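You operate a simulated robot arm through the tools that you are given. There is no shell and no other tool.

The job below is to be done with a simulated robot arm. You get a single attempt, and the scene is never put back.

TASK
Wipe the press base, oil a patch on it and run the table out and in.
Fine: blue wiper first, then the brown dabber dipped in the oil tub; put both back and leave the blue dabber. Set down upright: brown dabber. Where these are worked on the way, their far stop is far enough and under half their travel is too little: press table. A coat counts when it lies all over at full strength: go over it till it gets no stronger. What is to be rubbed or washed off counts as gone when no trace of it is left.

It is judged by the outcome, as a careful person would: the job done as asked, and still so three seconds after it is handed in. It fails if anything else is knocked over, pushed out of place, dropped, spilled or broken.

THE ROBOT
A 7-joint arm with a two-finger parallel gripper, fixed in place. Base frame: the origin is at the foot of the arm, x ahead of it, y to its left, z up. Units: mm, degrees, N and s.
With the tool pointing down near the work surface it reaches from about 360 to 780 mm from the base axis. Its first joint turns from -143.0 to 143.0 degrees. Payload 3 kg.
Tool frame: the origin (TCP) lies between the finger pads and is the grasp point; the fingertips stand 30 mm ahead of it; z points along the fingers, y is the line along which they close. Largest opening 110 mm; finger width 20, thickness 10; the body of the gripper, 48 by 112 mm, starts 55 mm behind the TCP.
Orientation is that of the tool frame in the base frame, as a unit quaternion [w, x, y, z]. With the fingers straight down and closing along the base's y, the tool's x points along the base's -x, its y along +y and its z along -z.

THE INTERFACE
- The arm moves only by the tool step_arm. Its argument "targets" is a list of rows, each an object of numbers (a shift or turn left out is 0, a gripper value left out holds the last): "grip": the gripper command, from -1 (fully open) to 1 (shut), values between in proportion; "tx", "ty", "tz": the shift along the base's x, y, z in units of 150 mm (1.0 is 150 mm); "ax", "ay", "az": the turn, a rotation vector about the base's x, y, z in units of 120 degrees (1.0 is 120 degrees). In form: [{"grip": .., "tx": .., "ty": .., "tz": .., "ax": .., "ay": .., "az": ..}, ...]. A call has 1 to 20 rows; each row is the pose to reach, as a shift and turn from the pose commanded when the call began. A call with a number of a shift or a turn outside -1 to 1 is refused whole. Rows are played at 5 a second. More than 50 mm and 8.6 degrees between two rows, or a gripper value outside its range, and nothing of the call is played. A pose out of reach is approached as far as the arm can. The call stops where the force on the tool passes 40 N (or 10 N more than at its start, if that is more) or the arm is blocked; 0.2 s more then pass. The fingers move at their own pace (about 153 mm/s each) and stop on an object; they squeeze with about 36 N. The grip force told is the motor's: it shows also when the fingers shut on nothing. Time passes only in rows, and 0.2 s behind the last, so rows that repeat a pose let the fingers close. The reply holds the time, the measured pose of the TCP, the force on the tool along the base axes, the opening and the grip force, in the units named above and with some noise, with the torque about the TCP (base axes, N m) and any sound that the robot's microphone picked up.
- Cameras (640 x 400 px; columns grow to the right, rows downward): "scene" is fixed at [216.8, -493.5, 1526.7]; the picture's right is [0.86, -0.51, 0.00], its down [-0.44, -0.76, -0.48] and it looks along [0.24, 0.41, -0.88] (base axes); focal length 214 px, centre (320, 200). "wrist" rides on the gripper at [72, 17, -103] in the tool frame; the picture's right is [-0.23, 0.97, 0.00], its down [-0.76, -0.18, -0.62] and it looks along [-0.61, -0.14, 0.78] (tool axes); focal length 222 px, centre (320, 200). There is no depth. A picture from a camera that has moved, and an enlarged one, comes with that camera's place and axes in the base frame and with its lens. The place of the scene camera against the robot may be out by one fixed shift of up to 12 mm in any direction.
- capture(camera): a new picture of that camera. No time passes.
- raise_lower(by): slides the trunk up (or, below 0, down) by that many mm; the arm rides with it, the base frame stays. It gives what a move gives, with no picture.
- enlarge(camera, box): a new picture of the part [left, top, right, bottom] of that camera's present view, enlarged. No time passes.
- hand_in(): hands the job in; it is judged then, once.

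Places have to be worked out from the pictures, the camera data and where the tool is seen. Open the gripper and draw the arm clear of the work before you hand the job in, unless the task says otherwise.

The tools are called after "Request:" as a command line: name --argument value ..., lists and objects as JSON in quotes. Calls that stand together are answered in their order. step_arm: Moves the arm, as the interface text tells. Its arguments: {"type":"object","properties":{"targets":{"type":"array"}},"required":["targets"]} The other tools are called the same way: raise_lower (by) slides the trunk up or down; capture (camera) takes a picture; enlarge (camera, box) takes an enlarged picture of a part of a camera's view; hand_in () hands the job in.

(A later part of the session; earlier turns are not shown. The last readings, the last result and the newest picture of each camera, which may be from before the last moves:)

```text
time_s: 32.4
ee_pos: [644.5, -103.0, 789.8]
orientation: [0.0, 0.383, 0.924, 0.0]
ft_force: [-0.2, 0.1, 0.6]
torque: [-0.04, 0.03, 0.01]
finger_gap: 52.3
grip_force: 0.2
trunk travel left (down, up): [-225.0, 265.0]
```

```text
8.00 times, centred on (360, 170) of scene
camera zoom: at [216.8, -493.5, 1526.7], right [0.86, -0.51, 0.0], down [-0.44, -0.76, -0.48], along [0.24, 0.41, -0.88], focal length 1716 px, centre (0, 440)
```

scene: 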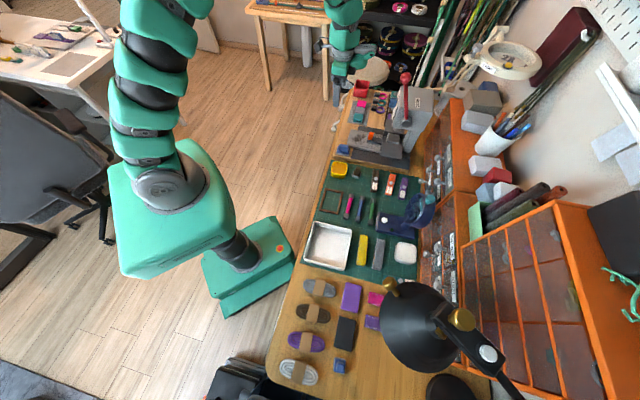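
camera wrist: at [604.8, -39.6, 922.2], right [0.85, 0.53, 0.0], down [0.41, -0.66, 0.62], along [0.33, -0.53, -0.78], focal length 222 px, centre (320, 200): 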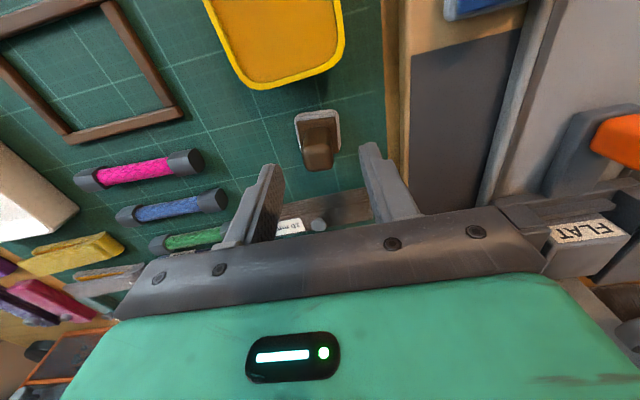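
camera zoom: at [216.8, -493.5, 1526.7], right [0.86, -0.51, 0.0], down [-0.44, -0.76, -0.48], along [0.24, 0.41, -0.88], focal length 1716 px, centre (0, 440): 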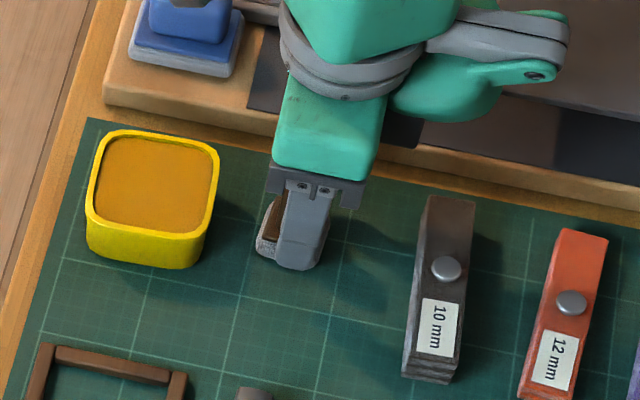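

The fingers straddle the handle without contact. I'll go 4 mm lower and close.

Request:
step_arm --targets '[{"tz": -0.013}, {"tz": -0.027}, {"tz": -0.027, "grip": 0.4}, {"tz": -0.027, "grip": 1.0}, {"tz": -0.027, "grip": 1.0}, {"tz": -0.027, "grip": 1.0}]'

Request:
enlarge --camera "wrist" --box '[230, 80, 430, 220]'

```text
time_s: 33.8
ee_pos: [643.4, -103.3, 786.2]
orientation: [0.0, 0.381, 0.924, -0.001]
ft_force: [-0.3, 0.1, 0.4]
torque: [0.02, -0.01, 0.02]
finger_gap: 20.0
grip_force: 36.1
trunk travel left (down, up): [-225.0, 265.0]
```

```text
2.86 times, centred on (330, 150) of wrist
camera zoom: at [604.1, -41.2, 889.9], right [0.85, 0.53, 0.0], down [0.41, -0.66, 0.62], along [0.33, -0.53, -0.78], focal length 635 px, centre (291, 343)
```

zoom: 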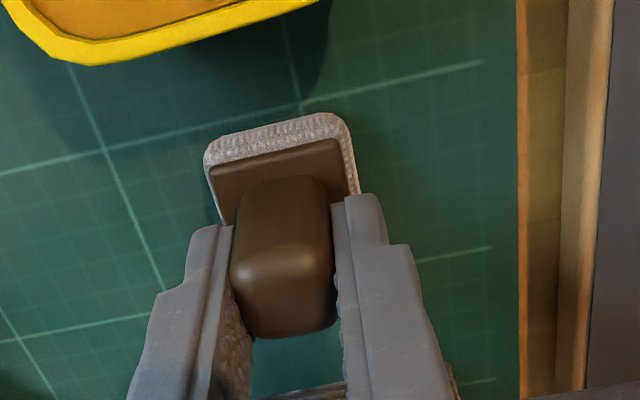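

The dabber is held (20 mm gap). It turned a few degrees as the fingers aligned it, and I'll undo that on return. Now I lift it 65 mm and look toward the oil tub.

Request:
step_arm --targets '[{"tz": 0.1}, {"tz": 0.25}, {"tz": 0.43}, {"tz": 0.43}, {"tx": -0.06, "ty": 0.06, "tz": 0.43}, {"tx": -0.12, "ty": 0.12, "tz": 0.43}, {"tx": -0.12, "ty": 0.12, "tz": 0.43}]'

Request:
capture --camera "wrist"

Request:
enlarge --camera "wrist" --box '[220, 20, 420, 180]'

Request:
enlarge --camera "scene" --box '[325, 140, 385, 190]'

```text
time_s: 35.4
ee_pos: [624.9, -85.7, 849.3]
orientation: [0.0, 0.382, 0.924, 0.0]
ft_force: [0.1, -0.8, 0.0]
torque: [-0.02, -0.02, -0.01]
finger_gap: 20.0
grip_force: 35.6
trunk travel left (down, up): [-225.0, 265.0]
```

```text
taken
camera wrist: at [585.4, -22.9, 953.7], right [0.85, 0.53, 0.0], down [0.41, -0.66, 0.62], along [0.33, -0.53, -0.78], focal length 222 px, centre (320, 200)
```

wrist: 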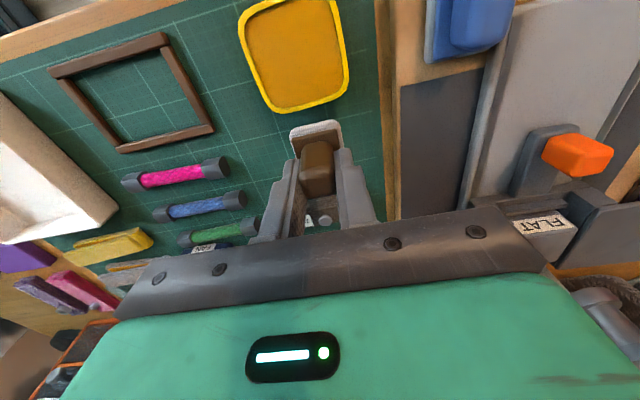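

```text
2.50 times, centred on (320, 100) of wrist
camera zoom: at [585.4, -22.9, 953.7], right [0.85, 0.53, 0.0], down [0.41, -0.66, 0.62], along [0.33, -0.53, -0.78], focal length 555 px, centre (320, 450)
```

zoom: 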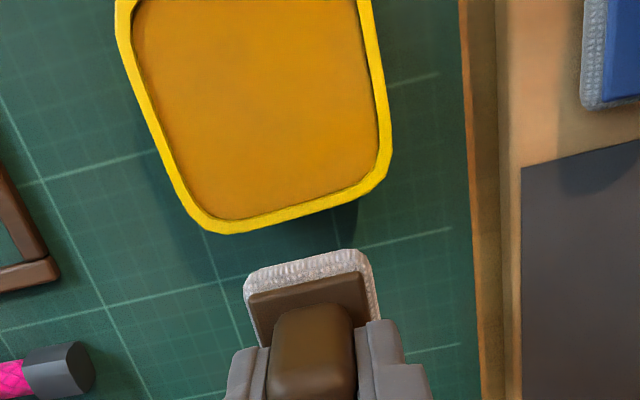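

```text
8.00 times, centred on (355, 165) of scene
camera zoom: at [216.8, -493.5, 1526.7], right [0.86, -0.51, 0.0], down [-0.44, -0.76, -0.48], along [0.24, 0.41, -0.88], focal length 1716 px, centre (40, 480)
```

zoom: 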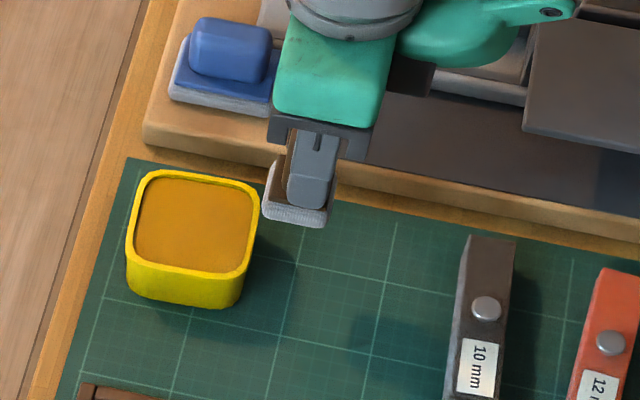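

The oil nearly fills the tub to just under its rim (z≈762), and the opening spans roughly p 351–407, q 418–471. I'll move the dabber over the tub centre.

Request:
step_arm --targets '[{"tx": -0.1, "ty": 0.09}, {"tx": -0.2, "ty": 0.18}, {"tx": -0.28, "ty": 0.258}, {"tx": -0.28, "ty": 0.258}]'

Request:
enlarge --camera "wrist" --box '[220, 60, 420, 220]'

Request:
enlarge --camera "scene" --box '[325, 140, 385, 190]'

```text
time_s: 36.4
ee_pos: [582.9, -47.1, 850.7]
orientation: [0.001, 0.382, 0.924, 0.0]
ft_force: [-0.3, -0.2, -0.6]
torque: [-0.03, -0.01, 0.04]
finger_gap: 20.0
grip_force: 35.8
trunk travel left (down, up): [-225.0, 265.0]
```

```text
2.50 times, centred on (320, 140) of wrist
camera zoom: at [542.9, 15.0, 954.2], right [0.85, 0.53, 0.0], down [0.42, -0.66, 0.62], along [0.33, -0.53, -0.78], focal length 555 px, centre (320, 350)
```

zoom: 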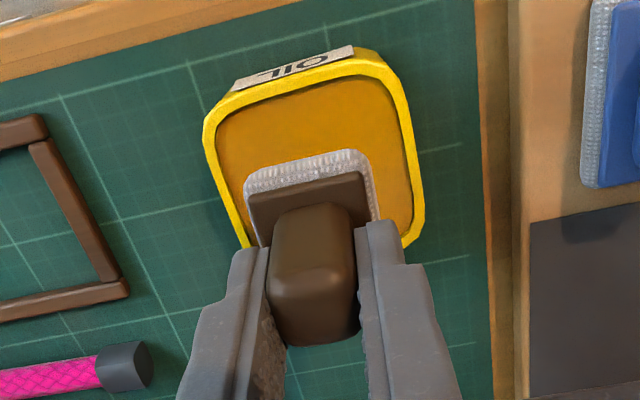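

```text
8.00 times, centred on (355, 165) of scene
camera zoom: at [216.8, -493.5, 1526.7], right [0.86, -0.51, 0.0], down [-0.44, -0.76, -0.48], along [0.24, 0.41, -0.88], focal length 1716 px, centre (40, 480)
```

zoom: 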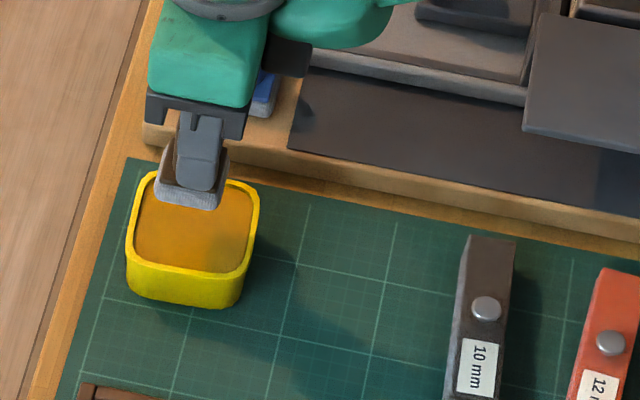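

The dabber is centred over the opening, at p≈379, q≈445.5. I'll lower it toward the oil in steps.

Request:
step_arm --targets '[{"tz": -0.08}, {"tz": -0.15}, {"tz": -0.2}, {"tz": -0.2}]'

Request:
enlarge --camera "wrist" --box '[220, 60, 420, 220]'

Request:
enlarge --camera "scene" --box '[325, 140, 385, 190]'

```text
time_s: 37.4
ee_pos: [582.9, -46.5, 821.5]
orientation: [0.0, 0.382, 0.924, 0.0]
ft_force: [-0.2, -0.3, 0.2]
torque: [-0.02, -0.02, 0.0]
finger_gap: 20.1
grip_force: 35.9
trunk travel left (down, up): [-225.0, 265.0]
```

```text
2.50 times, centred on (320, 140) of wrist
camera zoom: at [543.6, 15.8, 924.9], right [0.85, 0.53, 0.0], down [0.41, -0.66, 0.62], along [0.33, -0.53, -0.78], focal length 555 px, centre (320, 350)
```

zoom: 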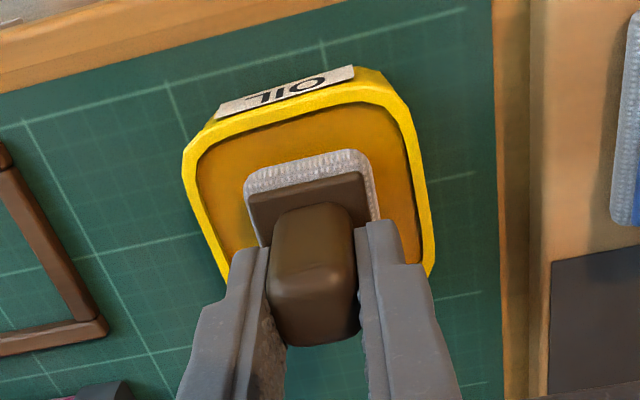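

```text
8.00 times, centred on (355, 165) of scene
camera zoom: at [216.8, -493.5, 1526.7], right [0.86, -0.51, 0.0], down [-0.44, -0.76, -0.48], along [0.24, 0.41, -0.88], focal length 1716 px, centre (40, 480)
```

zoom: 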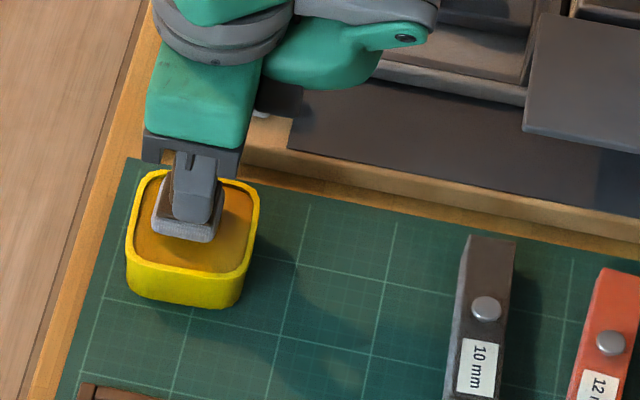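

I keep lowering in small steps, watching for contact or for the pad taking on oil.

Request:
step_arm --targets '[{"tz": -0.02}, {"tz": -0.04}, {"tz": -0.053}, {"tz": -0.053}]'

Request:
enlarge --camera "wrist" --box '[220, 60, 420, 220]'

```text
time_s: 38.4
ee_pos: [583.6, -46.2, 815.2]
orientation: [0.001, 0.382, 0.924, 0.0]
ft_force: [0.4, 0.8, 31.2]
torque: [0.08, 0.1, -0.01]
finger_gap: 20.3
grip_force: 36.4
trunk travel left (down, up): [-225.0, 265.0]
```

```text
2.50 times, centred on (320, 140) of wrist
camera zoom: at [543.0, 15.6, 918.8], right [0.85, 0.53, 0.0], down [0.41, -0.66, 0.62], along [0.33, -0.53, -0.78], focal length 555 px, centre (320, 350)
```

zoom: 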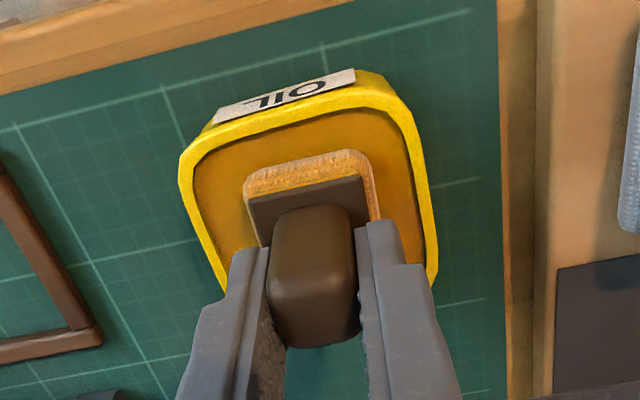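

The pad met the oil bed at about z≈816 and has turned oil-coloured. I'll ease the pressure, hold briefly so it soaks, then lift straight out.

Request:
step_arm --targets '[{"tz": 0.01}, {"tz": 0.014}, {"tz": 0.014}, {"tz": 0.014}, {"tz": 0.1}, {"tz": 0.25}, {"tz": 0.45}, {"tz": 0.47}]'

Request:
capture --camera "wrist"

Request:
enlarge --camera "scene" --box '[325, 120, 405, 190]'

```text
time_s: 40.1
ee_pos: [582.2, -46.9, 882.9]
orientation: [0.0, 0.382, 0.924, 0.0]
ft_force: [-0.5, -0.4, -0.7]
torque: [0.01, 0.02, 0.0]
finger_gap: 20.2
grip_force: 36.3
trunk travel left (down, up): [-225.0, 265.0]
```

```text
taken
camera wrist: at [543.1, 15.6, 986.7], right [0.85, 0.53, 0.0], down [0.41, -0.66, 0.62], along [0.33, -0.53, -0.78], focal length 222 px, centre (320, 200)
```

wrist: 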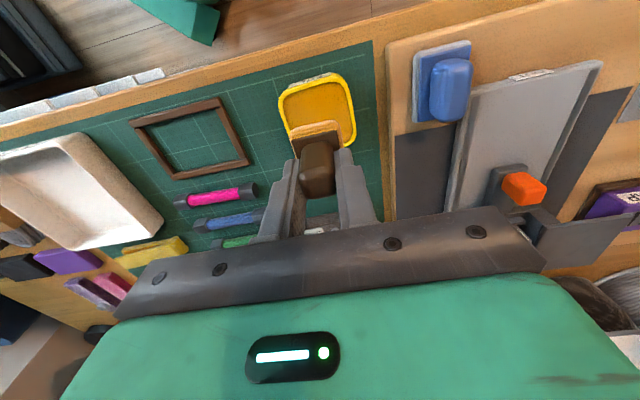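

```text
5.71 times, centred on (365, 155) of scene
camera zoom: at [216.8, -493.5, 1526.7], right [0.86, -0.51, 0.0], down [-0.44, -0.76, -0.48], along [0.24, 0.41, -0.88], focal length 1226 px, centre (63, 457)
```

zoom: 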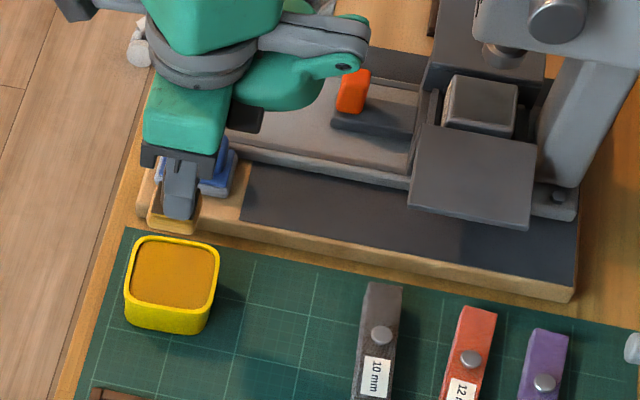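

The pad is loaded with oil. I'll carry it at this height toward the plate, passing well above the wiper.

Request:
step_arm --targets '[{"tx": 0.18, "ty": 0.1}, {"tx": 0.36, "ty": 0.2}, {"tx": 0.54, "ty": 0.31}, {"tx": 0.721, "ty": 0.41}, {"tx": 0.88, "ty": 0.57}, {"tx": 1.0, "ty": 0.689}, {"tx": 1.0, "ty": 0.689}]'

Request:
capture --camera "wrist"

```text
time_s: 41.8
ee_pos: [732.3, 56.0, 882.3]
orientation: [0.0, 0.382, 0.924, 0.0]
ft_force: [0.1, -0.3, -0.9]
torque: [-0.03, -0.01, 0.02]
finger_gap: 19.9
grip_force: 35.8
trunk travel left (down, up): [-225.0, 265.0]
```

```text
taken
camera wrist: at [693.4, 117.7, 987.2], right [0.85, 0.53, 0.0], down [0.41, -0.66, 0.62], along [0.33, -0.53, -0.78], focal length 222 px, centre (320, 200)
```

wrist: 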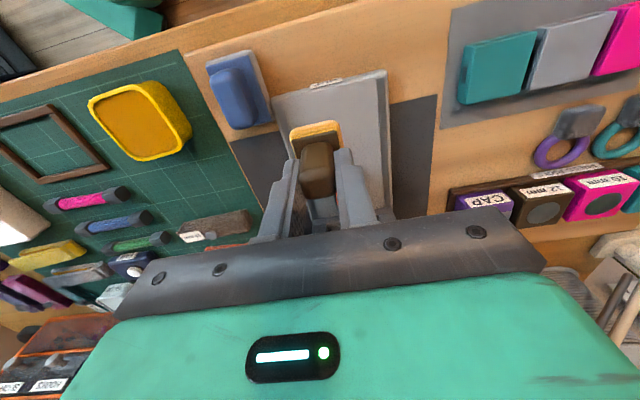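

I'm over the plate (p≈557, q≈478). I'll shift to its middle line and lower toward the surface.

Request:
step_arm --targets '[{"tx": 0.059, "ty": 0.059}, {"tx": 0.059, "ty": 0.059, "tz": -0.15}, {"tx": 0.1, "ty": 0.018, "tz": -0.3}, {"tx": 0.13, "ty": -0.012, "tz": -0.36}, {"tx": 0.13, "ty": -0.012, "tz": -0.36}]'

Request:
enlarge --camera "wrist" --box '[220, 60, 420, 220]'

Request:
enlarge --camera "scene" --box '[345, 115, 400, 165]'

```text
time_s: 43.0
ee_pos: [751.6, 55.4, 827.3]
orientation: [0.0, 0.381, 0.924, -0.001]
ft_force: [-0.1, 0.5, -1.4]
torque: [-0.02, -0.01, 0.0]
finger_gap: 20.1
grip_force: 36.2
trunk travel left (down, up): [-225.0, 265.0]
```

```text
2.50 times, centred on (320, 140) of wrist
camera zoom: at [712.7, 116.4, 931.6], right [0.85, 0.53, 0.0], down [0.42, -0.66, 0.62], along [0.33, -0.53, -0.78], focal length 555 px, centre (320, 350)
```

zoom: 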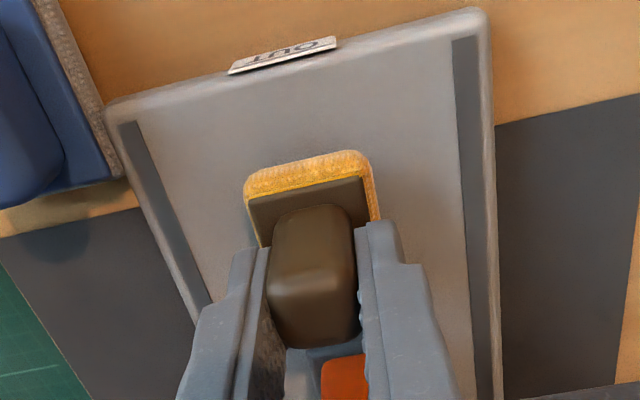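

```text
8.00 times, centred on (372, 140) of scene
camera zoom: at [216.8, -493.5, 1526.7], right [0.86, -0.51, 0.0], down [-0.44, -0.76, -0.48], along [0.24, 0.41, -0.88], focal length 1716 px, centre (-100, 680)
```

zoom: 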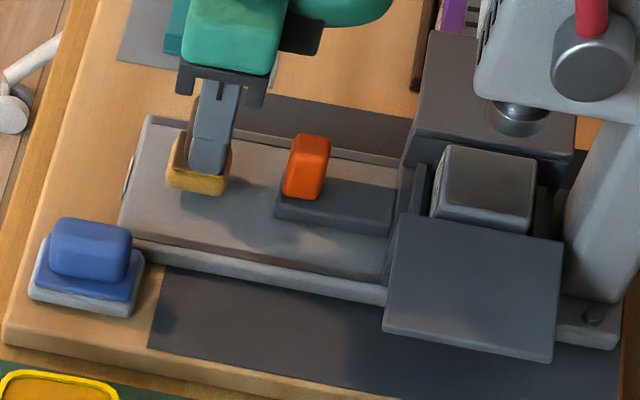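

The dabber hangs over the middle of the plate (p≈570, q≈492). I'll lower it gently to contact.

Request:
step_arm --targets '[{"tz": -0.02}, {"tz": -0.033}, {"tz": -0.033}]'

```text
time_s: 43.8
ee_pos: [752.8, 54.9, 824.0]
orientation: [0.0, 0.382, 0.924, 0.0]
ft_force: [0.1, 0.5, -0.2]
torque: [0.0, 0.01, 0.0]
finger_gap: 19.8
grip_force: 35.7
trunk travel left (down, up): [-225.0, 265.0]
```

Not touching yet. I go down a few more millimetres.

Request:
step_arm --targets '[{"tz": -0.01}, {"tz": -0.02}, {"tz": -0.02}]'

```text
time_s: 44.5
ee_pos: [753.2, 54.8, 819.9]
orientation: [0.0, 0.382, 0.924, 0.0]
ft_force: [-0.4, 0.4, 0.2]
torque: [0.0, -0.02, -0.02]
finger_gap: 20.0
grip_force: 36.1
trunk travel left (down, up): [-225.0, 265.0]
```

Still free. I'll take another small step down.

Request:
step_arm --targets '[{"tz": -0.007}, {"tz": -0.013}, {"tz": -0.017}, {"tz": -0.017}]'

```text
time_s: 45.5
ee_pos: [752.8, 56.1, 819.5]
orientation: [0.0, 0.382, 0.924, 0.0]
ft_force: [0.2, 0.7, 10.4]
torque: [0.0, 0.0, -0.01]
finger_gap: 20.2
grip_force: 36.0
trunk travel left (down, up): [-225.0, 265.0]
```

Light contact at about 10 N. I'll make one short stroke across to see how the oil lays down.

Request:
step_arm --targets '[{"tx": -0.047, "ty": -0.047}, {"tx": -0.094, "ty": -0.094}, {"tx": -0.094, "ty": -0.094}]'

Request:
enlarge --camera "wrist" --box '[220, 60, 420, 220]'

Request:
enlarge --camera "scene" --box '[345, 115, 400, 165]'

```text
time_s: 46.4
ee_pos: [739.4, 40.6, 818.4]
orientation: [0.0, 0.382, 0.924, 0.001]
ft_force: [2.0, 2.7, 16.3]
torque: [0.08, -0.02, 0.01]
finger_gap: 19.9
grip_force: 35.8
trunk travel left (down, up): [-225.0, 265.0]
```

```text
2.50 times, centred on (320, 140) of wrist
camera zoom: at [698.7, 102.1, 922.9], right [0.85, 0.53, 0.0], down [0.41, -0.66, 0.62], along [0.33, -0.53, -0.78], focal length 555 px, centre (320, 350)
```

zoom: 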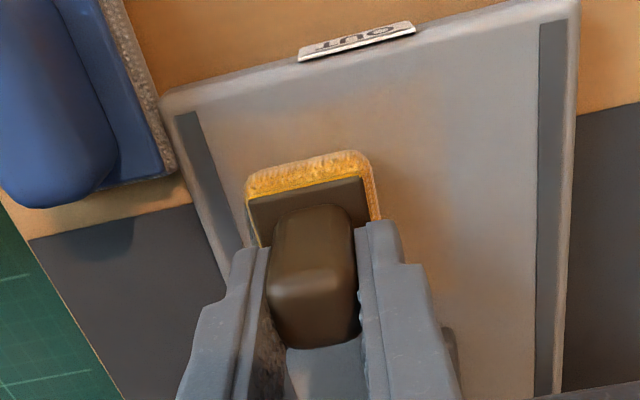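

```text
8.00 times, centred on (372, 140) of scene
camera zoom: at [216.8, -493.5, 1526.7], right [0.86, -0.51, 0.0], down [-0.44, -0.76, -0.48], along [0.24, 0.41, -0.88], focal length 1716 px, centre (-100, 680)
```

zoom: 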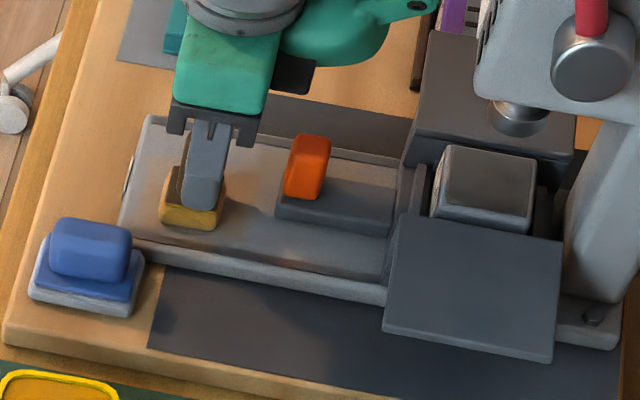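

No strong mark shows yet, so I'll lay the oil in overlapping lanes over the area where the stain was, staying short of the knob mount.

Request:
step_arm --targets '[{"tx": -0.066, "ty": 0.019}, {"tx": 0.009, "ty": 0.094}, {"tx": 0.09, "ty": 0.174}, {"tx": 0.165, "ty": 0.25}, {"tx": 0.226, "ty": 0.189}, {"tx": 0.151, "ty": 0.113}, {"tx": 0.071, "ty": 0.033}, {"tx": -0.005, "ty": -0.042}, {"tx": 0.057, "ty": -0.104}, {"tx": 0.132, "ty": -0.028}, {"tx": 0.212, "ty": 0.052}, {"tx": 0.288, "ty": 0.127}, {"tx": 0.344, "ty": 0.071}, {"tx": 0.269, "ty": -0.005}, {"tx": 0.189, "ty": -0.085}, {"tx": 0.113, "ty": -0.16}, {"tx": 0.113, "ty": -0.16}]'

Request:
capture --camera "wrist"

Request:
enlarge --camera "scene" --box '[345, 115, 400, 165]'

```text
time_s: 49.6
ee_pos: [765.5, 36.9, 819.5]
orientation: [-0.001, 0.375, 0.927, 0.001]
ft_force: [-5.1, 5.6, 1.2]
torque: [-0.74, -0.41, 0.37]
finger_gap: 20.0
grip_force: 36.3
trunk travel left (down, up): [-225.0, 265.0]
stopped in row 16: the force on the tool passed its limit at 45 N (the readings are from after the stop); the commanded pose is now the measured one
```

```text
taken
camera wrist: at [726.7, 98.0, 923.2], right [0.84, 0.54, 0.0], down [0.42, -0.66, 0.62], along [0.33, -0.52, -0.78], focal length 222 px, centre (320, 200)
```

wrist: 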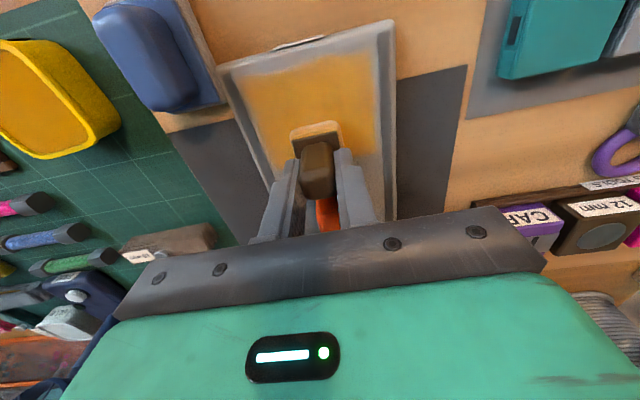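

```text
8.00 times, centred on (372, 140) of scene
camera zoom: at [216.8, -493.5, 1526.7], right [0.86, -0.51, 0.0], down [-0.44, -0.76, -0.48], along [0.24, 0.41, -0.88], focal length 1716 px, centre (-100, 680)
```

zoom: 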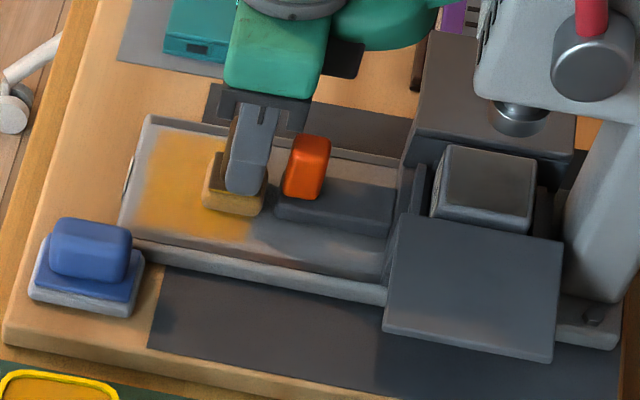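

The pad caught the knob mount's corner on the far lane and the move stopped at 45 N. I'll draw back off it and lift to inspect the coat, the dabber and the knob.

Request:
step_arm --targets '[{"tx": -0.02, "ty": 0.02}, {"tx": -0.04, "ty": 0.04, "tz": 0.05}, {"tx": -0.1, "ty": 0.1, "tz": 0.2}, {"tx": -0.2, "ty": 0.1, "tz": 0.3}, {"tx": -0.2, "ty": 0.1, "tz": 0.3}]'

Request:
capture --camera "wrist"

Request:
enlarge --camera "wrist" --box '[220, 60, 420, 220]'

Request:
enlarge --camera "scene" --box '[345, 115, 400, 165]'

```text
time_s: 50.8
ee_pos: [736.9, 50.8, 865.2]
orientation: [-0.001, 0.377, 0.926, 0.0]
ft_force: [-0.2, 0.0, -0.7]
torque: [0.01, -0.02, 0.03]
finger_gap: 19.8
grip_force: 36.0
trunk travel left (down, up): [-225.0, 265.0]
```

```text
taken
camera wrist: at [696.7, 112.5, 967.5], right [0.84, 0.54, 0.0], down [0.42, -0.66, 0.62], along [0.33, -0.52, -0.78], focal length 222 px, centre (320, 200)
```

wrist: 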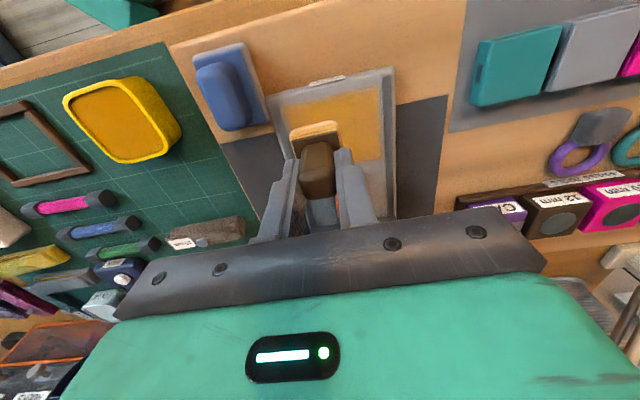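

```text
2.50 times, centred on (320, 140) of wrist
camera zoom: at [696.7, 112.5, 967.5], right [0.84, 0.54, 0.0], down [0.42, -0.66, 0.62], along [0.33, -0.52, -0.78], focal length 555 px, centre (320, 350)
```

zoom: 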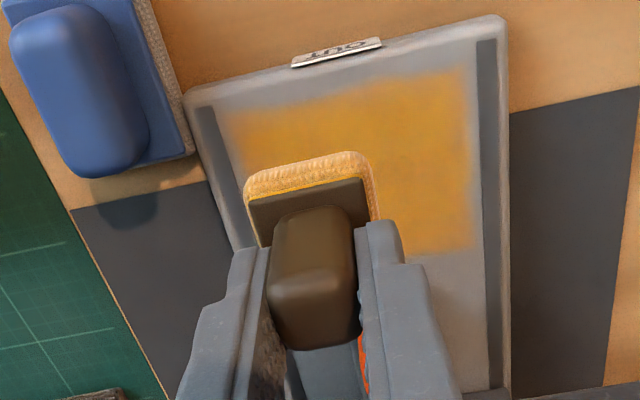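

```text
8.00 times, centred on (372, 140) of scene
camera zoom: at [216.8, -493.5, 1526.7], right [0.86, -0.51, 0.0], down [-0.44, -0.76, -0.48], along [0.24, 0.41, -0.88], focal length 1716 px, centre (-100, 680)
```

zoom: 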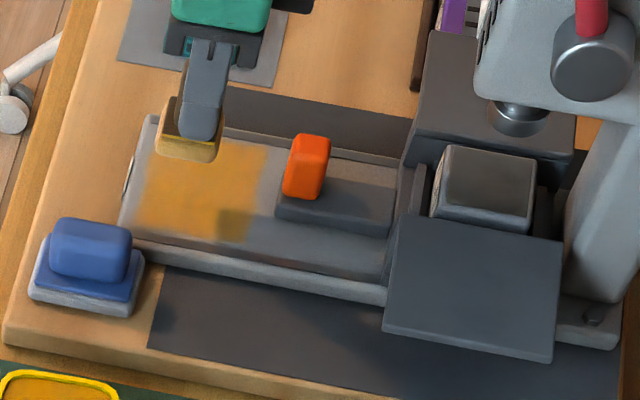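

The oil shows as an even amber patch, about p 529–610, q 463–532, where the stain was. The dabber and knob look undisturbed. I'll square the tool up and come down at the near corner for further passes, keeping a wider distance from the knob mount.

Request:
step_arm --targets '[{"tx": -0.05, "ty": -0.014, "az": -0.008}, {"tx": -0.104, "ty": -0.028, "tz": -0.15, "az": -0.008}, {"tx": -0.104, "ty": -0.028, "tz": -0.25, "az": -0.008}, {"tx": -0.104, "ty": -0.028, "tz": -0.29, "az": -0.008}, {"tx": -0.104, "ty": -0.028, "tz": -0.3, "az": -0.008}, {"tx": -0.104, "ty": -0.028, "tz": -0.3, "az": -0.008}]'

```text
time_s: 52.2
ee_pos: [721.5, 45.2, 818.0]
orientation: [0.0, 0.384, 0.923, 0.0]
ft_force: [-1.0, 1.3, 4.9]
torque: [0.02, 0.03, 0.0]
finger_gap: 20.2
grip_force: 35.9
trunk travel left (down, up): [-225.0, 265.0]
```

Light contact again (5 N). I'll run a second set of lanes with slightly more pressure over a slightly wider area.

Request:
step_arm --targets '[{"tz": -0.005}, {"tx": 0.066, "ty": 0.066, "tz": -0.005}, {"tx": 0.132, "ty": 0.132, "tz": -0.005}, {"tx": 0.198, "ty": 0.198, "tz": -0.005}, {"tx": 0.264, "ty": 0.264, "tz": -0.005}, {"tx": 0.321, "ty": 0.207, "tz": -0.005}, {"tx": 0.255, "ty": 0.141, "tz": -0.005}, {"tx": 0.189, "ty": 0.075, "tz": -0.005}, {"tx": 0.123, "ty": 0.009, "tz": -0.005}, {"tx": 0.057, "ty": -0.057, "tz": -0.005}, {"tx": 0.113, "ty": -0.113, "tz": -0.005}, {"tx": 0.179, "ty": -0.047, "tz": -0.005}, {"tx": 0.245, "ty": 0.019, "tz": -0.005}, {"tx": 0.311, "ty": 0.085, "tz": -0.005}, {"tx": 0.377, "ty": 0.151, "tz": -0.005}, {"tx": 0.434, "ty": 0.094, "tz": -0.005}, {"tx": 0.368, "ty": 0.028, "tz": -0.005}, {"tx": 0.302, "ty": -0.038, "tz": -0.005}, {"tx": 0.236, "ty": -0.104, "tz": -0.005}, {"tx": 0.17, "ty": -0.17, "tz": -0.005}]'

Request:
enlarge --camera "wrist" --box '[220, 0, 440, 220]'

Request:
enlarge --camera "scene" --box '[345, 115, 400, 165]'

```text
time_s: 56.4
ee_pos: [748.9, 20.6, 819.6]
orientation: [-0.001, 0.385, 0.923, 0.001]
ft_force: [0.5, -0.2, 4.8]
torque: [-0.05, -0.08, 0.01]
finger_gap: 19.9
grip_force: 35.9
trunk travel left (down, up): [-225.0, 265.0]
```

```text
1.82 times, centred on (330, 110) of wrist
camera zoom: at [709.6, 82.9, 922.7], right [0.85, 0.52, 0.0], down [0.41, -0.67, 0.62], along [0.33, -0.53, -0.78], focal length 404 px, centre (302, 364)
```

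zoom: 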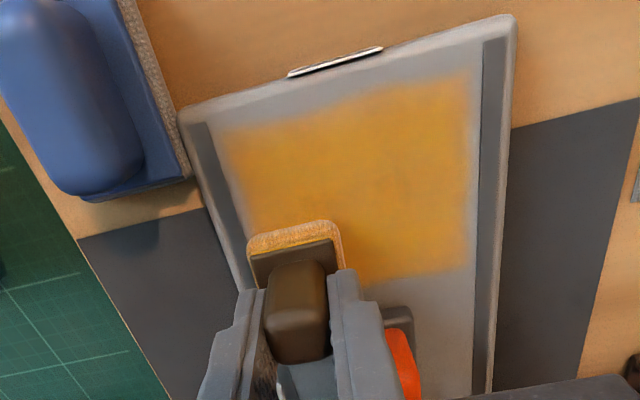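

```text
8.00 times, centred on (372, 140) of scene
camera zoom: at [216.8, -493.5, 1526.7], right [0.86, -0.51, 0.0], down [-0.44, -0.76, -0.48], along [0.24, 0.41, -0.88], focal length 1716 px, centre (-100, 680)
```

zoom: 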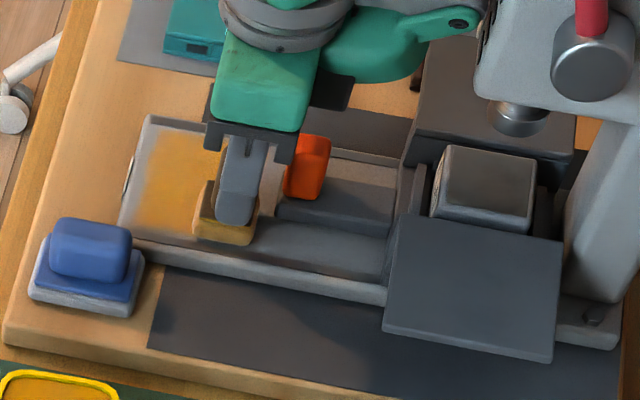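

The coat is visibly stronger. I'll lift the dabber away toward the front to see the whole patch, especially its far edge by the knob mount.

Request:
step_arm --targets '[{"tx": -0.03, "ty": 0.03, "tz": 0.1}, {"tx": -0.1, "ty": 0.1, "tz": 0.25}, {"tx": -0.25, "ty": 0.0, "tz": 0.35}, {"tx": -0.4, "ty": -0.1, "tz": 0.4}, {"tx": -0.55, "ty": -0.2, "tz": 0.4}, {"tx": -0.55, "ty": -0.2, "tz": 0.4}]'

Request:
capture --camera "wrist"

Request:
enlarge --camera "wrist" --box '[340, 60, 500, 220]'

Request:
enlarge --camera "scene" --box '[350, 120, 390, 155]'

```text
time_s: 57.8
ee_pos: [664.9, -7.8, 878.4]
orientation: [-0.002, 0.384, 0.923, 0.001]
ft_force: [0.2, 0.0, 0.0]
torque: [-0.02, -0.02, 0.02]
finger_gap: 19.9
grip_force: 35.5
trunk travel left (down, up): [-225.0, 265.0]
```

```text
taken
camera wrist: at [625.7, 52.5, 983.1], right [0.85, 0.52, 0.0], down [0.41, -0.67, 0.62], along [0.33, -0.53, -0.78], focal length 222 px, centre (320, 200)
```

wrist: 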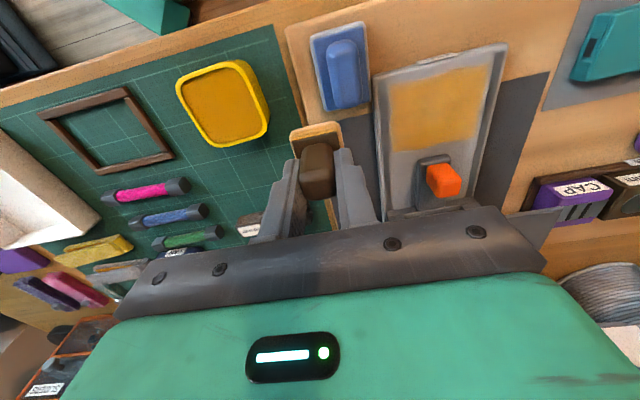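

```text
2.50 times, centred on (420, 140) of wrist
camera zoom: at [625.7, 52.5, 983.1], right [0.85, 0.52, 0.0], down [0.41, -0.67, 0.62], along [0.33, -0.53, -0.78], focal length 555 px, centre (70, 350)
```

zoom: 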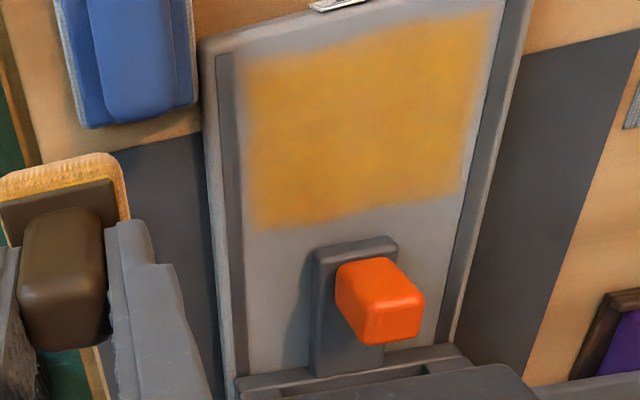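

```text
11.43 times, centred on (370, 138) of scene
camera zoom: at [216.8, -493.5, 1526.7], right [0.86, -0.51, 0.0], down [-0.44, -0.76, -0.48], along [0.24, 0.41, -0.88], focal length 2451 px, centre (-251, 914)
```

zoom: 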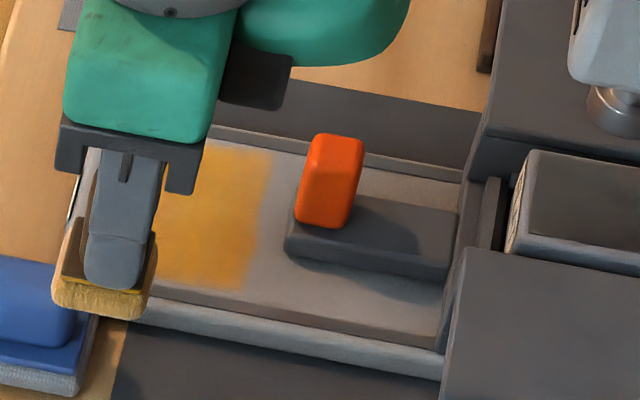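

The coat now spans about q 463–530, leaving a strip of roughly 8 mm before the knob mount where the old stain also reached. I'll go back, touch down mid-patch, and work up closer to the mount carefully.

Request:
step_arm --targets '[{"tx": 0.2, "ty": 0.1}, {"tx": 0.4, "ty": 0.24}, {"tx": 0.6, "ty": 0.38}, {"tx": 0.615, "ty": 0.388, "tz": -0.15}, {"tx": 0.615, "ty": 0.388, "tz": -0.3}, {"tx": 0.615, "ty": 0.388, "tz": -0.38}, {"tx": 0.615, "ty": 0.388, "tz": -0.4}, {"tx": 0.615, "ty": 0.388, "tz": -0.4}]'

```text
time_s: 59.6
ee_pos: [757.3, 49.2, 819.5]
orientation: [-0.002, 0.384, 0.923, 0.0]
ft_force: [0.2, 0.8, 3.7]
torque: [-0.04, 0.01, -0.03]
finger_gap: 20.0
grip_force: 35.8
trunk travel left (down, up): [-225.0, 265.0]
```

Touching at 4 N at p≈570, q≈501. I'll press slightly more and advance toward the mount in small steps, watching the sideways force.

Request:
step_arm --targets '[{"tz": -0.005}, {"tx": 0.033, "ty": -0.033, "tz": -0.005}, {"tx": 0.066, "ty": -0.066, "tz": -0.005}, {"tx": 0.071, "ty": -0.071, "tz": -0.005}, {"tx": 0.071, "ty": -0.071, "tz": -0.005}]'

```text
time_s: 60.8
ee_pos: [766.7, 39.0, 818.5]
orientation: [0.0, 0.385, 0.923, 0.001]
ft_force: [-2.9, 7.2, 14.7]
torque: [0.21, 0.12, -0.02]
finger_gap: 19.9
grip_force: 36.2
trunk travel left (down, up): [-225.0, 265.0]
```

I'll check the gap between pad and mount from the scene camera.

Request:
enlarge --camera "scene" --box '[358, 122, 390, 150]'

Request:
enlarge --camera "wrist" --box '[280, 100, 360, 220]'

```text
14.29 times, centred on (374, 136) of scene
camera zoom: at [216.8, -493.5, 1526.7], right [0.86, -0.51, 0.0], down [-0.44, -0.76, -0.48], along [0.24, 0.41, -0.88], focal length 3064 px, centre (-451, 1114)
```

zoom: 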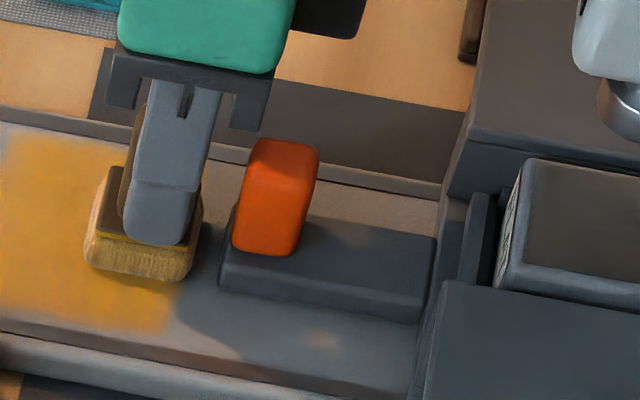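

```text
3.33 times, centred on (320, 160) of wrist
camera zoom: at [727.6, 101.3, 922.6], right [0.85, 0.53, 0.0], down [0.41, -0.67, 0.62], along [0.33, -0.53, -0.78], focal length 740 px, centre (320, 333)
```

zoom: 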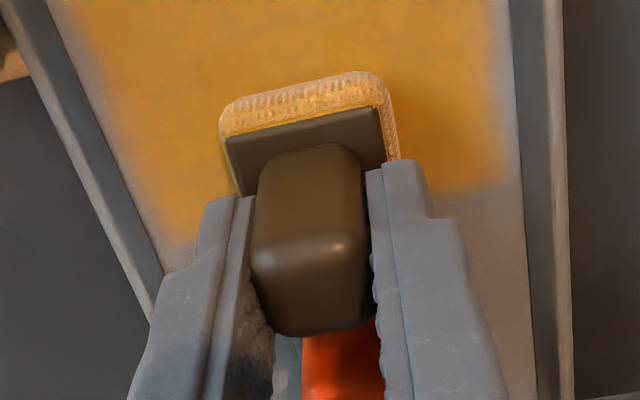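

The mount's front face is about 9 mm beyond the pad, so there's room for a lane at q≈519. I'll do that lane and then go over the whole patch again.

Request:
step_arm --targets '[{"tx": 0.0165, "ty": -0.0165}, {"tx": -0.0495, "ty": -0.0825}, {"tx": -0.1155, "ty": -0.1485}, {"tx": -0.0495, "ty": -0.0825}, {"tx": 0.0165, "ty": -0.0165}, {"tx": 0.0825, "ty": 0.0495}, {"tx": 0.1485, "ty": 0.1155}, {"tx": 0.0896, "ty": 0.1744}, {"tx": 0.0236, "ty": 0.1084}, {"tx": -0.0424, "ty": 0.0424}, {"tx": -0.1084, "ty": -0.0236}, {"tx": -0.1744, "ty": -0.0896}, {"tx": -0.2357, "ty": -0.0283}, {"tx": -0.1697, "ty": 0.0377}, {"tx": -0.1037, "ty": 0.1037}, {"tx": -0.0377, "ty": 0.1697}, {"tx": 0.0283, "ty": 0.2357}, {"tx": -0.0377, "ty": 0.3017}, {"tx": -0.1697, "ty": 0.1697}, {"tx": -0.3017, "ty": 0.0377}]'

Request:
enlarge --camera "scene" --box '[350, 120, 390, 155]'

Request:
enlarge --camera "wrist" --box '[260, 40, 460, 220]'

```text
time_s: 61.9
ee_pos: [758.3, 23.6, 818.1]
orientation: [-0.004, 0.387, 0.922, -0.001]
ft_force: [-27.6, -0.8, 4.1]
torque: [0.32, -2.34, -0.51]
finger_gap: 20.1
grip_force: 36.0
trunk travel left (down, up): [-225.0, 265.0]
stopped in row 5: the force on the tool passed its limit at 48 N (the readings are from after the stop); the commanded pose is now the measured one
```

```text
11.43 times, centred on (370, 138) of scene
camera zoom: at [216.8, -493.5, 1526.7], right [0.86, -0.51, 0.0], down [-0.44, -0.76, -0.48], along [0.24, 0.41, -0.88], focal length 2451 px, centre (-251, 914)
```

zoom: 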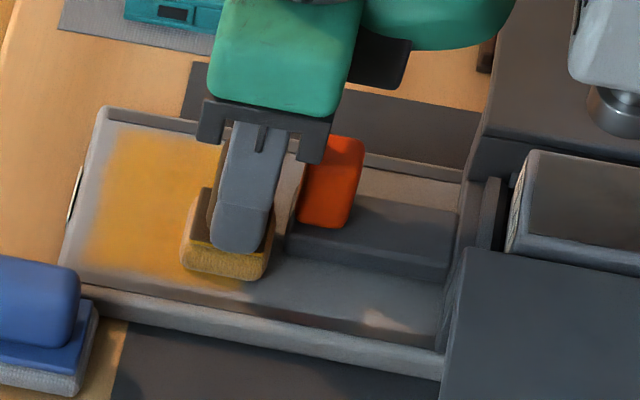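

```text
2.22 times, centred on (360, 130) of wrist
camera zoom: at [719.8, 87.0, 921.7], right [0.85, 0.52, -0.01], down [0.41, -0.67, 0.62], along [0.32, -0.53, -0.78], focal length 494 px, centre (231, 356)
```

zoom: 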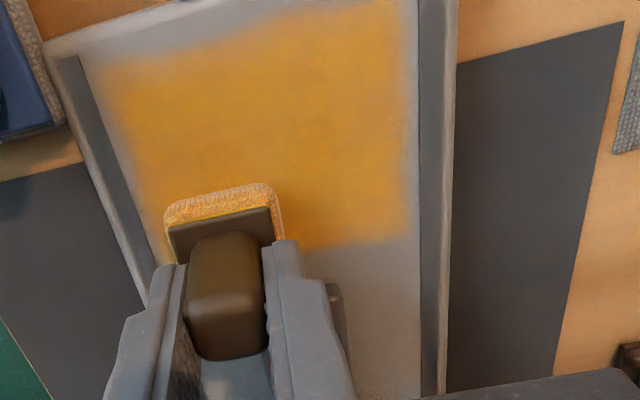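

The tool met something with its body, above the fingers (the torque puts the contact about 85 mm above the TCP), not with the pad. I'll look at the hand against the press head before moving.

Request:
enlarge --camera "scene" --box '[340, 60, 440, 150]'

Request:
capture --camera "wrist"

```text
4.44 times, centred on (390, 105) of scene
camera zoom: at [216.8, -493.5, 1526.7], right [0.86, -0.51, 0.0], down [-0.44, -0.76, -0.48], along [0.24, 0.41, -0.88], focal length 953 px, centre (9, 622)
```

zoom: 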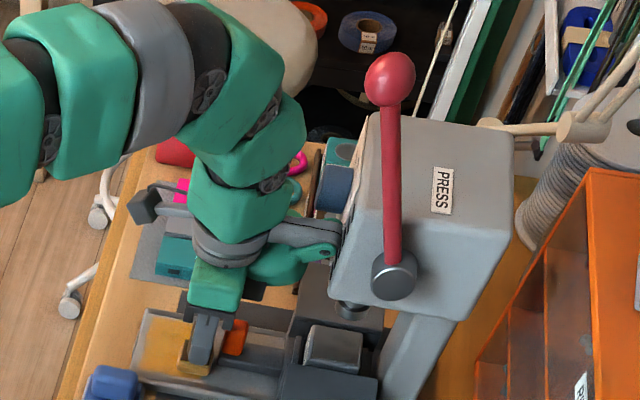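

```text
taken
camera wrist: at [719.8, 87.0, 921.7], right [0.85, 0.52, -0.01], down [0.41, -0.67, 0.62], along [0.32, -0.53, -0.78], focal length 222 px, centre (320, 200)
```

wrist: 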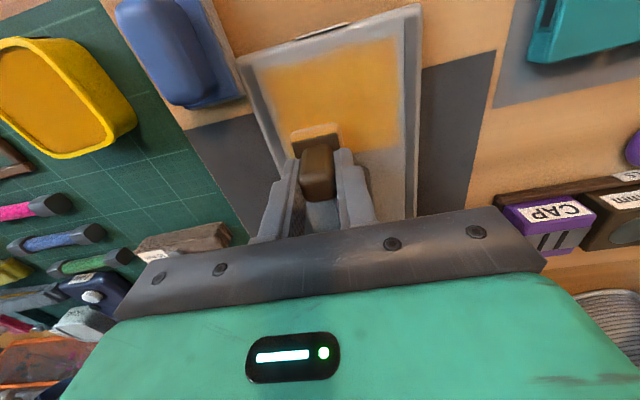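

Now it's clear: a bracket on the far side of the hand touches the press head when the upright tool goes past q≈517. I'll back straight off toward the front and lift.

Request:
step_arm --targets '[{"tx": -0.03, "ty": 0.03}, {"tx": -0.07, "ty": 0.07}, {"tx": -0.1, "ty": 0.1, "tz": 0.05}, {"tx": -0.15, "ty": 0.12, "tz": 0.2}, {"tx": -0.3, "ty": 0.1, "tz": 0.35}, {"tx": -0.5, "ty": -0.1, "tz": 0.4}, {"tx": -0.6, "ty": -0.2, "tz": 0.4}, {"tx": -0.6, "ty": -0.2, "tz": 0.4}]'

Request:
capture --camera "wrist"

Request:
enlarge --camera "wrist" --box '[340, 60, 500, 220]'

Request:
enlarge --camera "scene" --box '[340, 60, 440, 160]'

```text
time_s: 63.7
ee_pos: [669.5, -4.8, 877.8]
orientation: [-0.005, 0.388, 0.922, -0.002]
ft_force: [0.4, 0.5, -0.5]
torque: [-0.01, 0.01, 0.0]
finger_gap: 20.2
grip_force: 35.9
trunk travel left (down, up): [-225.0, 265.0]
```

```text
taken
camera wrist: at [632.2, 57.4, 981.4], right [0.85, 0.52, -0.01], down [0.41, -0.67, 0.62], along [0.32, -0.53, -0.78], focal length 222 px, centre (320, 200)
```

wrist: 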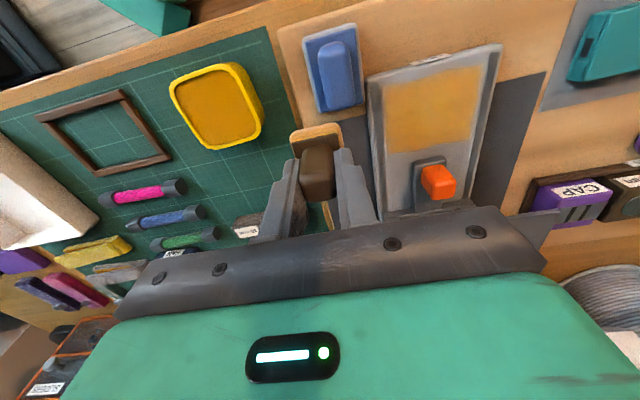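

```text
2.50 times, centred on (420, 140) of wrist
camera zoom: at [632.2, 57.4, 981.4], right [0.85, 0.52, -0.01], down [0.41, -0.67, 0.62], along [0.32, -0.53, -0.78], focal length 555 px, centre (70, 350)
```

zoom: 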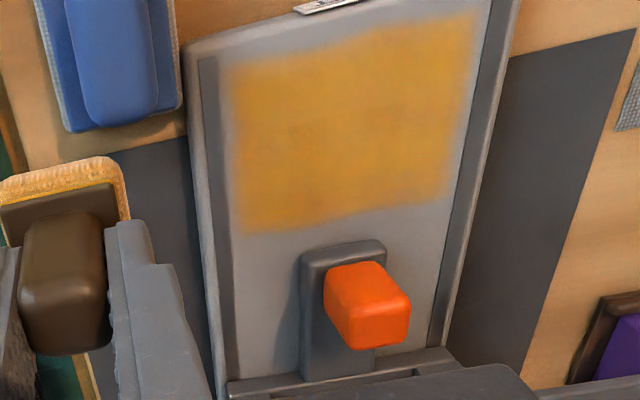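

```text
4.00 times, centred on (390, 110) of scene
camera zoom: at [216.8, -493.5, 1526.7], right [0.86, -0.51, 0.0], down [-0.44, -0.76, -0.48], along [0.24, 0.41, -0.88], focal length 858 px, centre (40, 560)
```

zoom: 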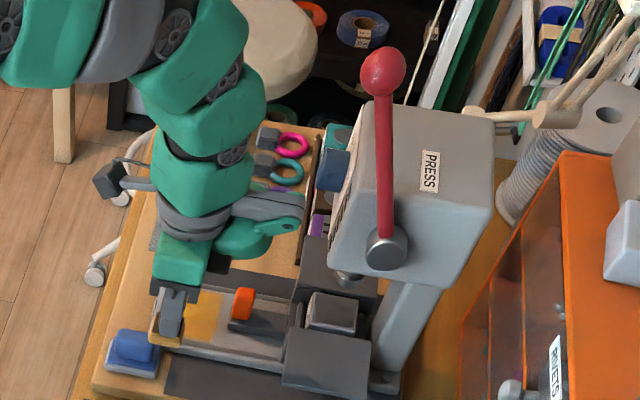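

The patch edges have stayed in the same place through every pass (p≈531–613, q≈463–531), so the whole patch is covered and within reach. To be sure of full strength I'll straighten the tool, re-dip, and go over it again.

Request:
step_arm --targets '[{"tx": -0.15, "ty": -0.07, "ay": -0.002, "az": 0.002}, {"tx": -0.3, "ty": -0.14, "ay": -0.005, "az": 0.005}, {"tx": -0.45, "ty": -0.21, "ay": -0.005, "az": 0.005}, {"tx": -0.575, "ty": -0.283, "ay": -0.005, "az": 0.005}, {"tx": -0.575, "ty": -0.283, "ay": -0.005, "az": 0.005}]'

Request:
enlarge --camera "wrist" --box '[220, 60, 420, 220]'

```text
time_s: 64.9
ee_pos: [583.7, -47.0, 877.6]
orientation: [0.001, 0.383, 0.924, 0.0]
ft_force: [-0.1, 0.1, -1.3]
torque: [-0.04, -0.01, 0.0]
finger_gap: 20.0
grip_force: 36.3
trunk travel left (down, up): [-225.0, 265.0]
```

```text
2.50 times, centred on (320, 140) of wrist
camera zoom: at [544.2, 15.5, 981.1], right [0.85, 0.53, 0.0], down [0.41, -0.66, 0.62], along [0.33, -0.53, -0.78], focal length 555 px, centre (320, 350)
```

zoom: 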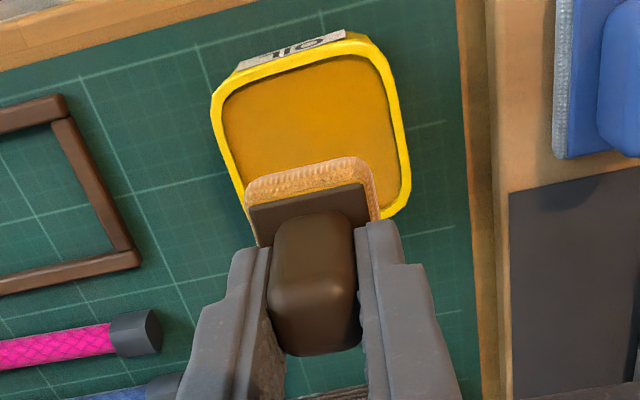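

The tool is straight and centred over the tub again. I'll dip a second time, slowing near the oil.

Request:
step_arm --targets '[{"tz": -0.15}, {"tz": -0.3}, {"tz": -0.37}, {"tz": -0.39}, {"tz": -0.405}, {"tz": -0.415}, {"tz": -0.415}]'

Request:
enlarge --camera "wrist" --box '[220, 60, 420, 220]'

```text
time_s: 66.5
ee_pos: [584.4, -48.4, 814.1]
orientation: [0.0, 0.382, 0.924, 0.0]
ft_force: [0.9, -0.3, -1.1]
torque: [0.0, 0.02, 0.01]
finger_gap: 20.2
grip_force: 36.2
trunk travel left (down, up): [-225.0, 265.0]
```

```text
2.50 times, centred on (320, 140) of wrist
camera zoom: at [544.3, 14.3, 917.6], right [0.85, 0.53, 0.0], down [0.41, -0.66, 0.62], along [0.33, -0.53, -0.78], focal length 555 px, centre (320, 350)
```

zoom: 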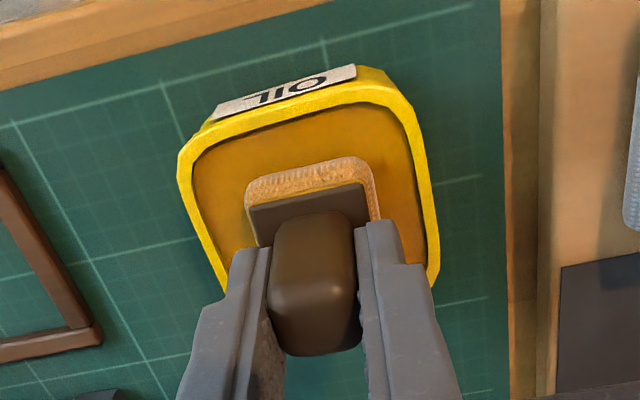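

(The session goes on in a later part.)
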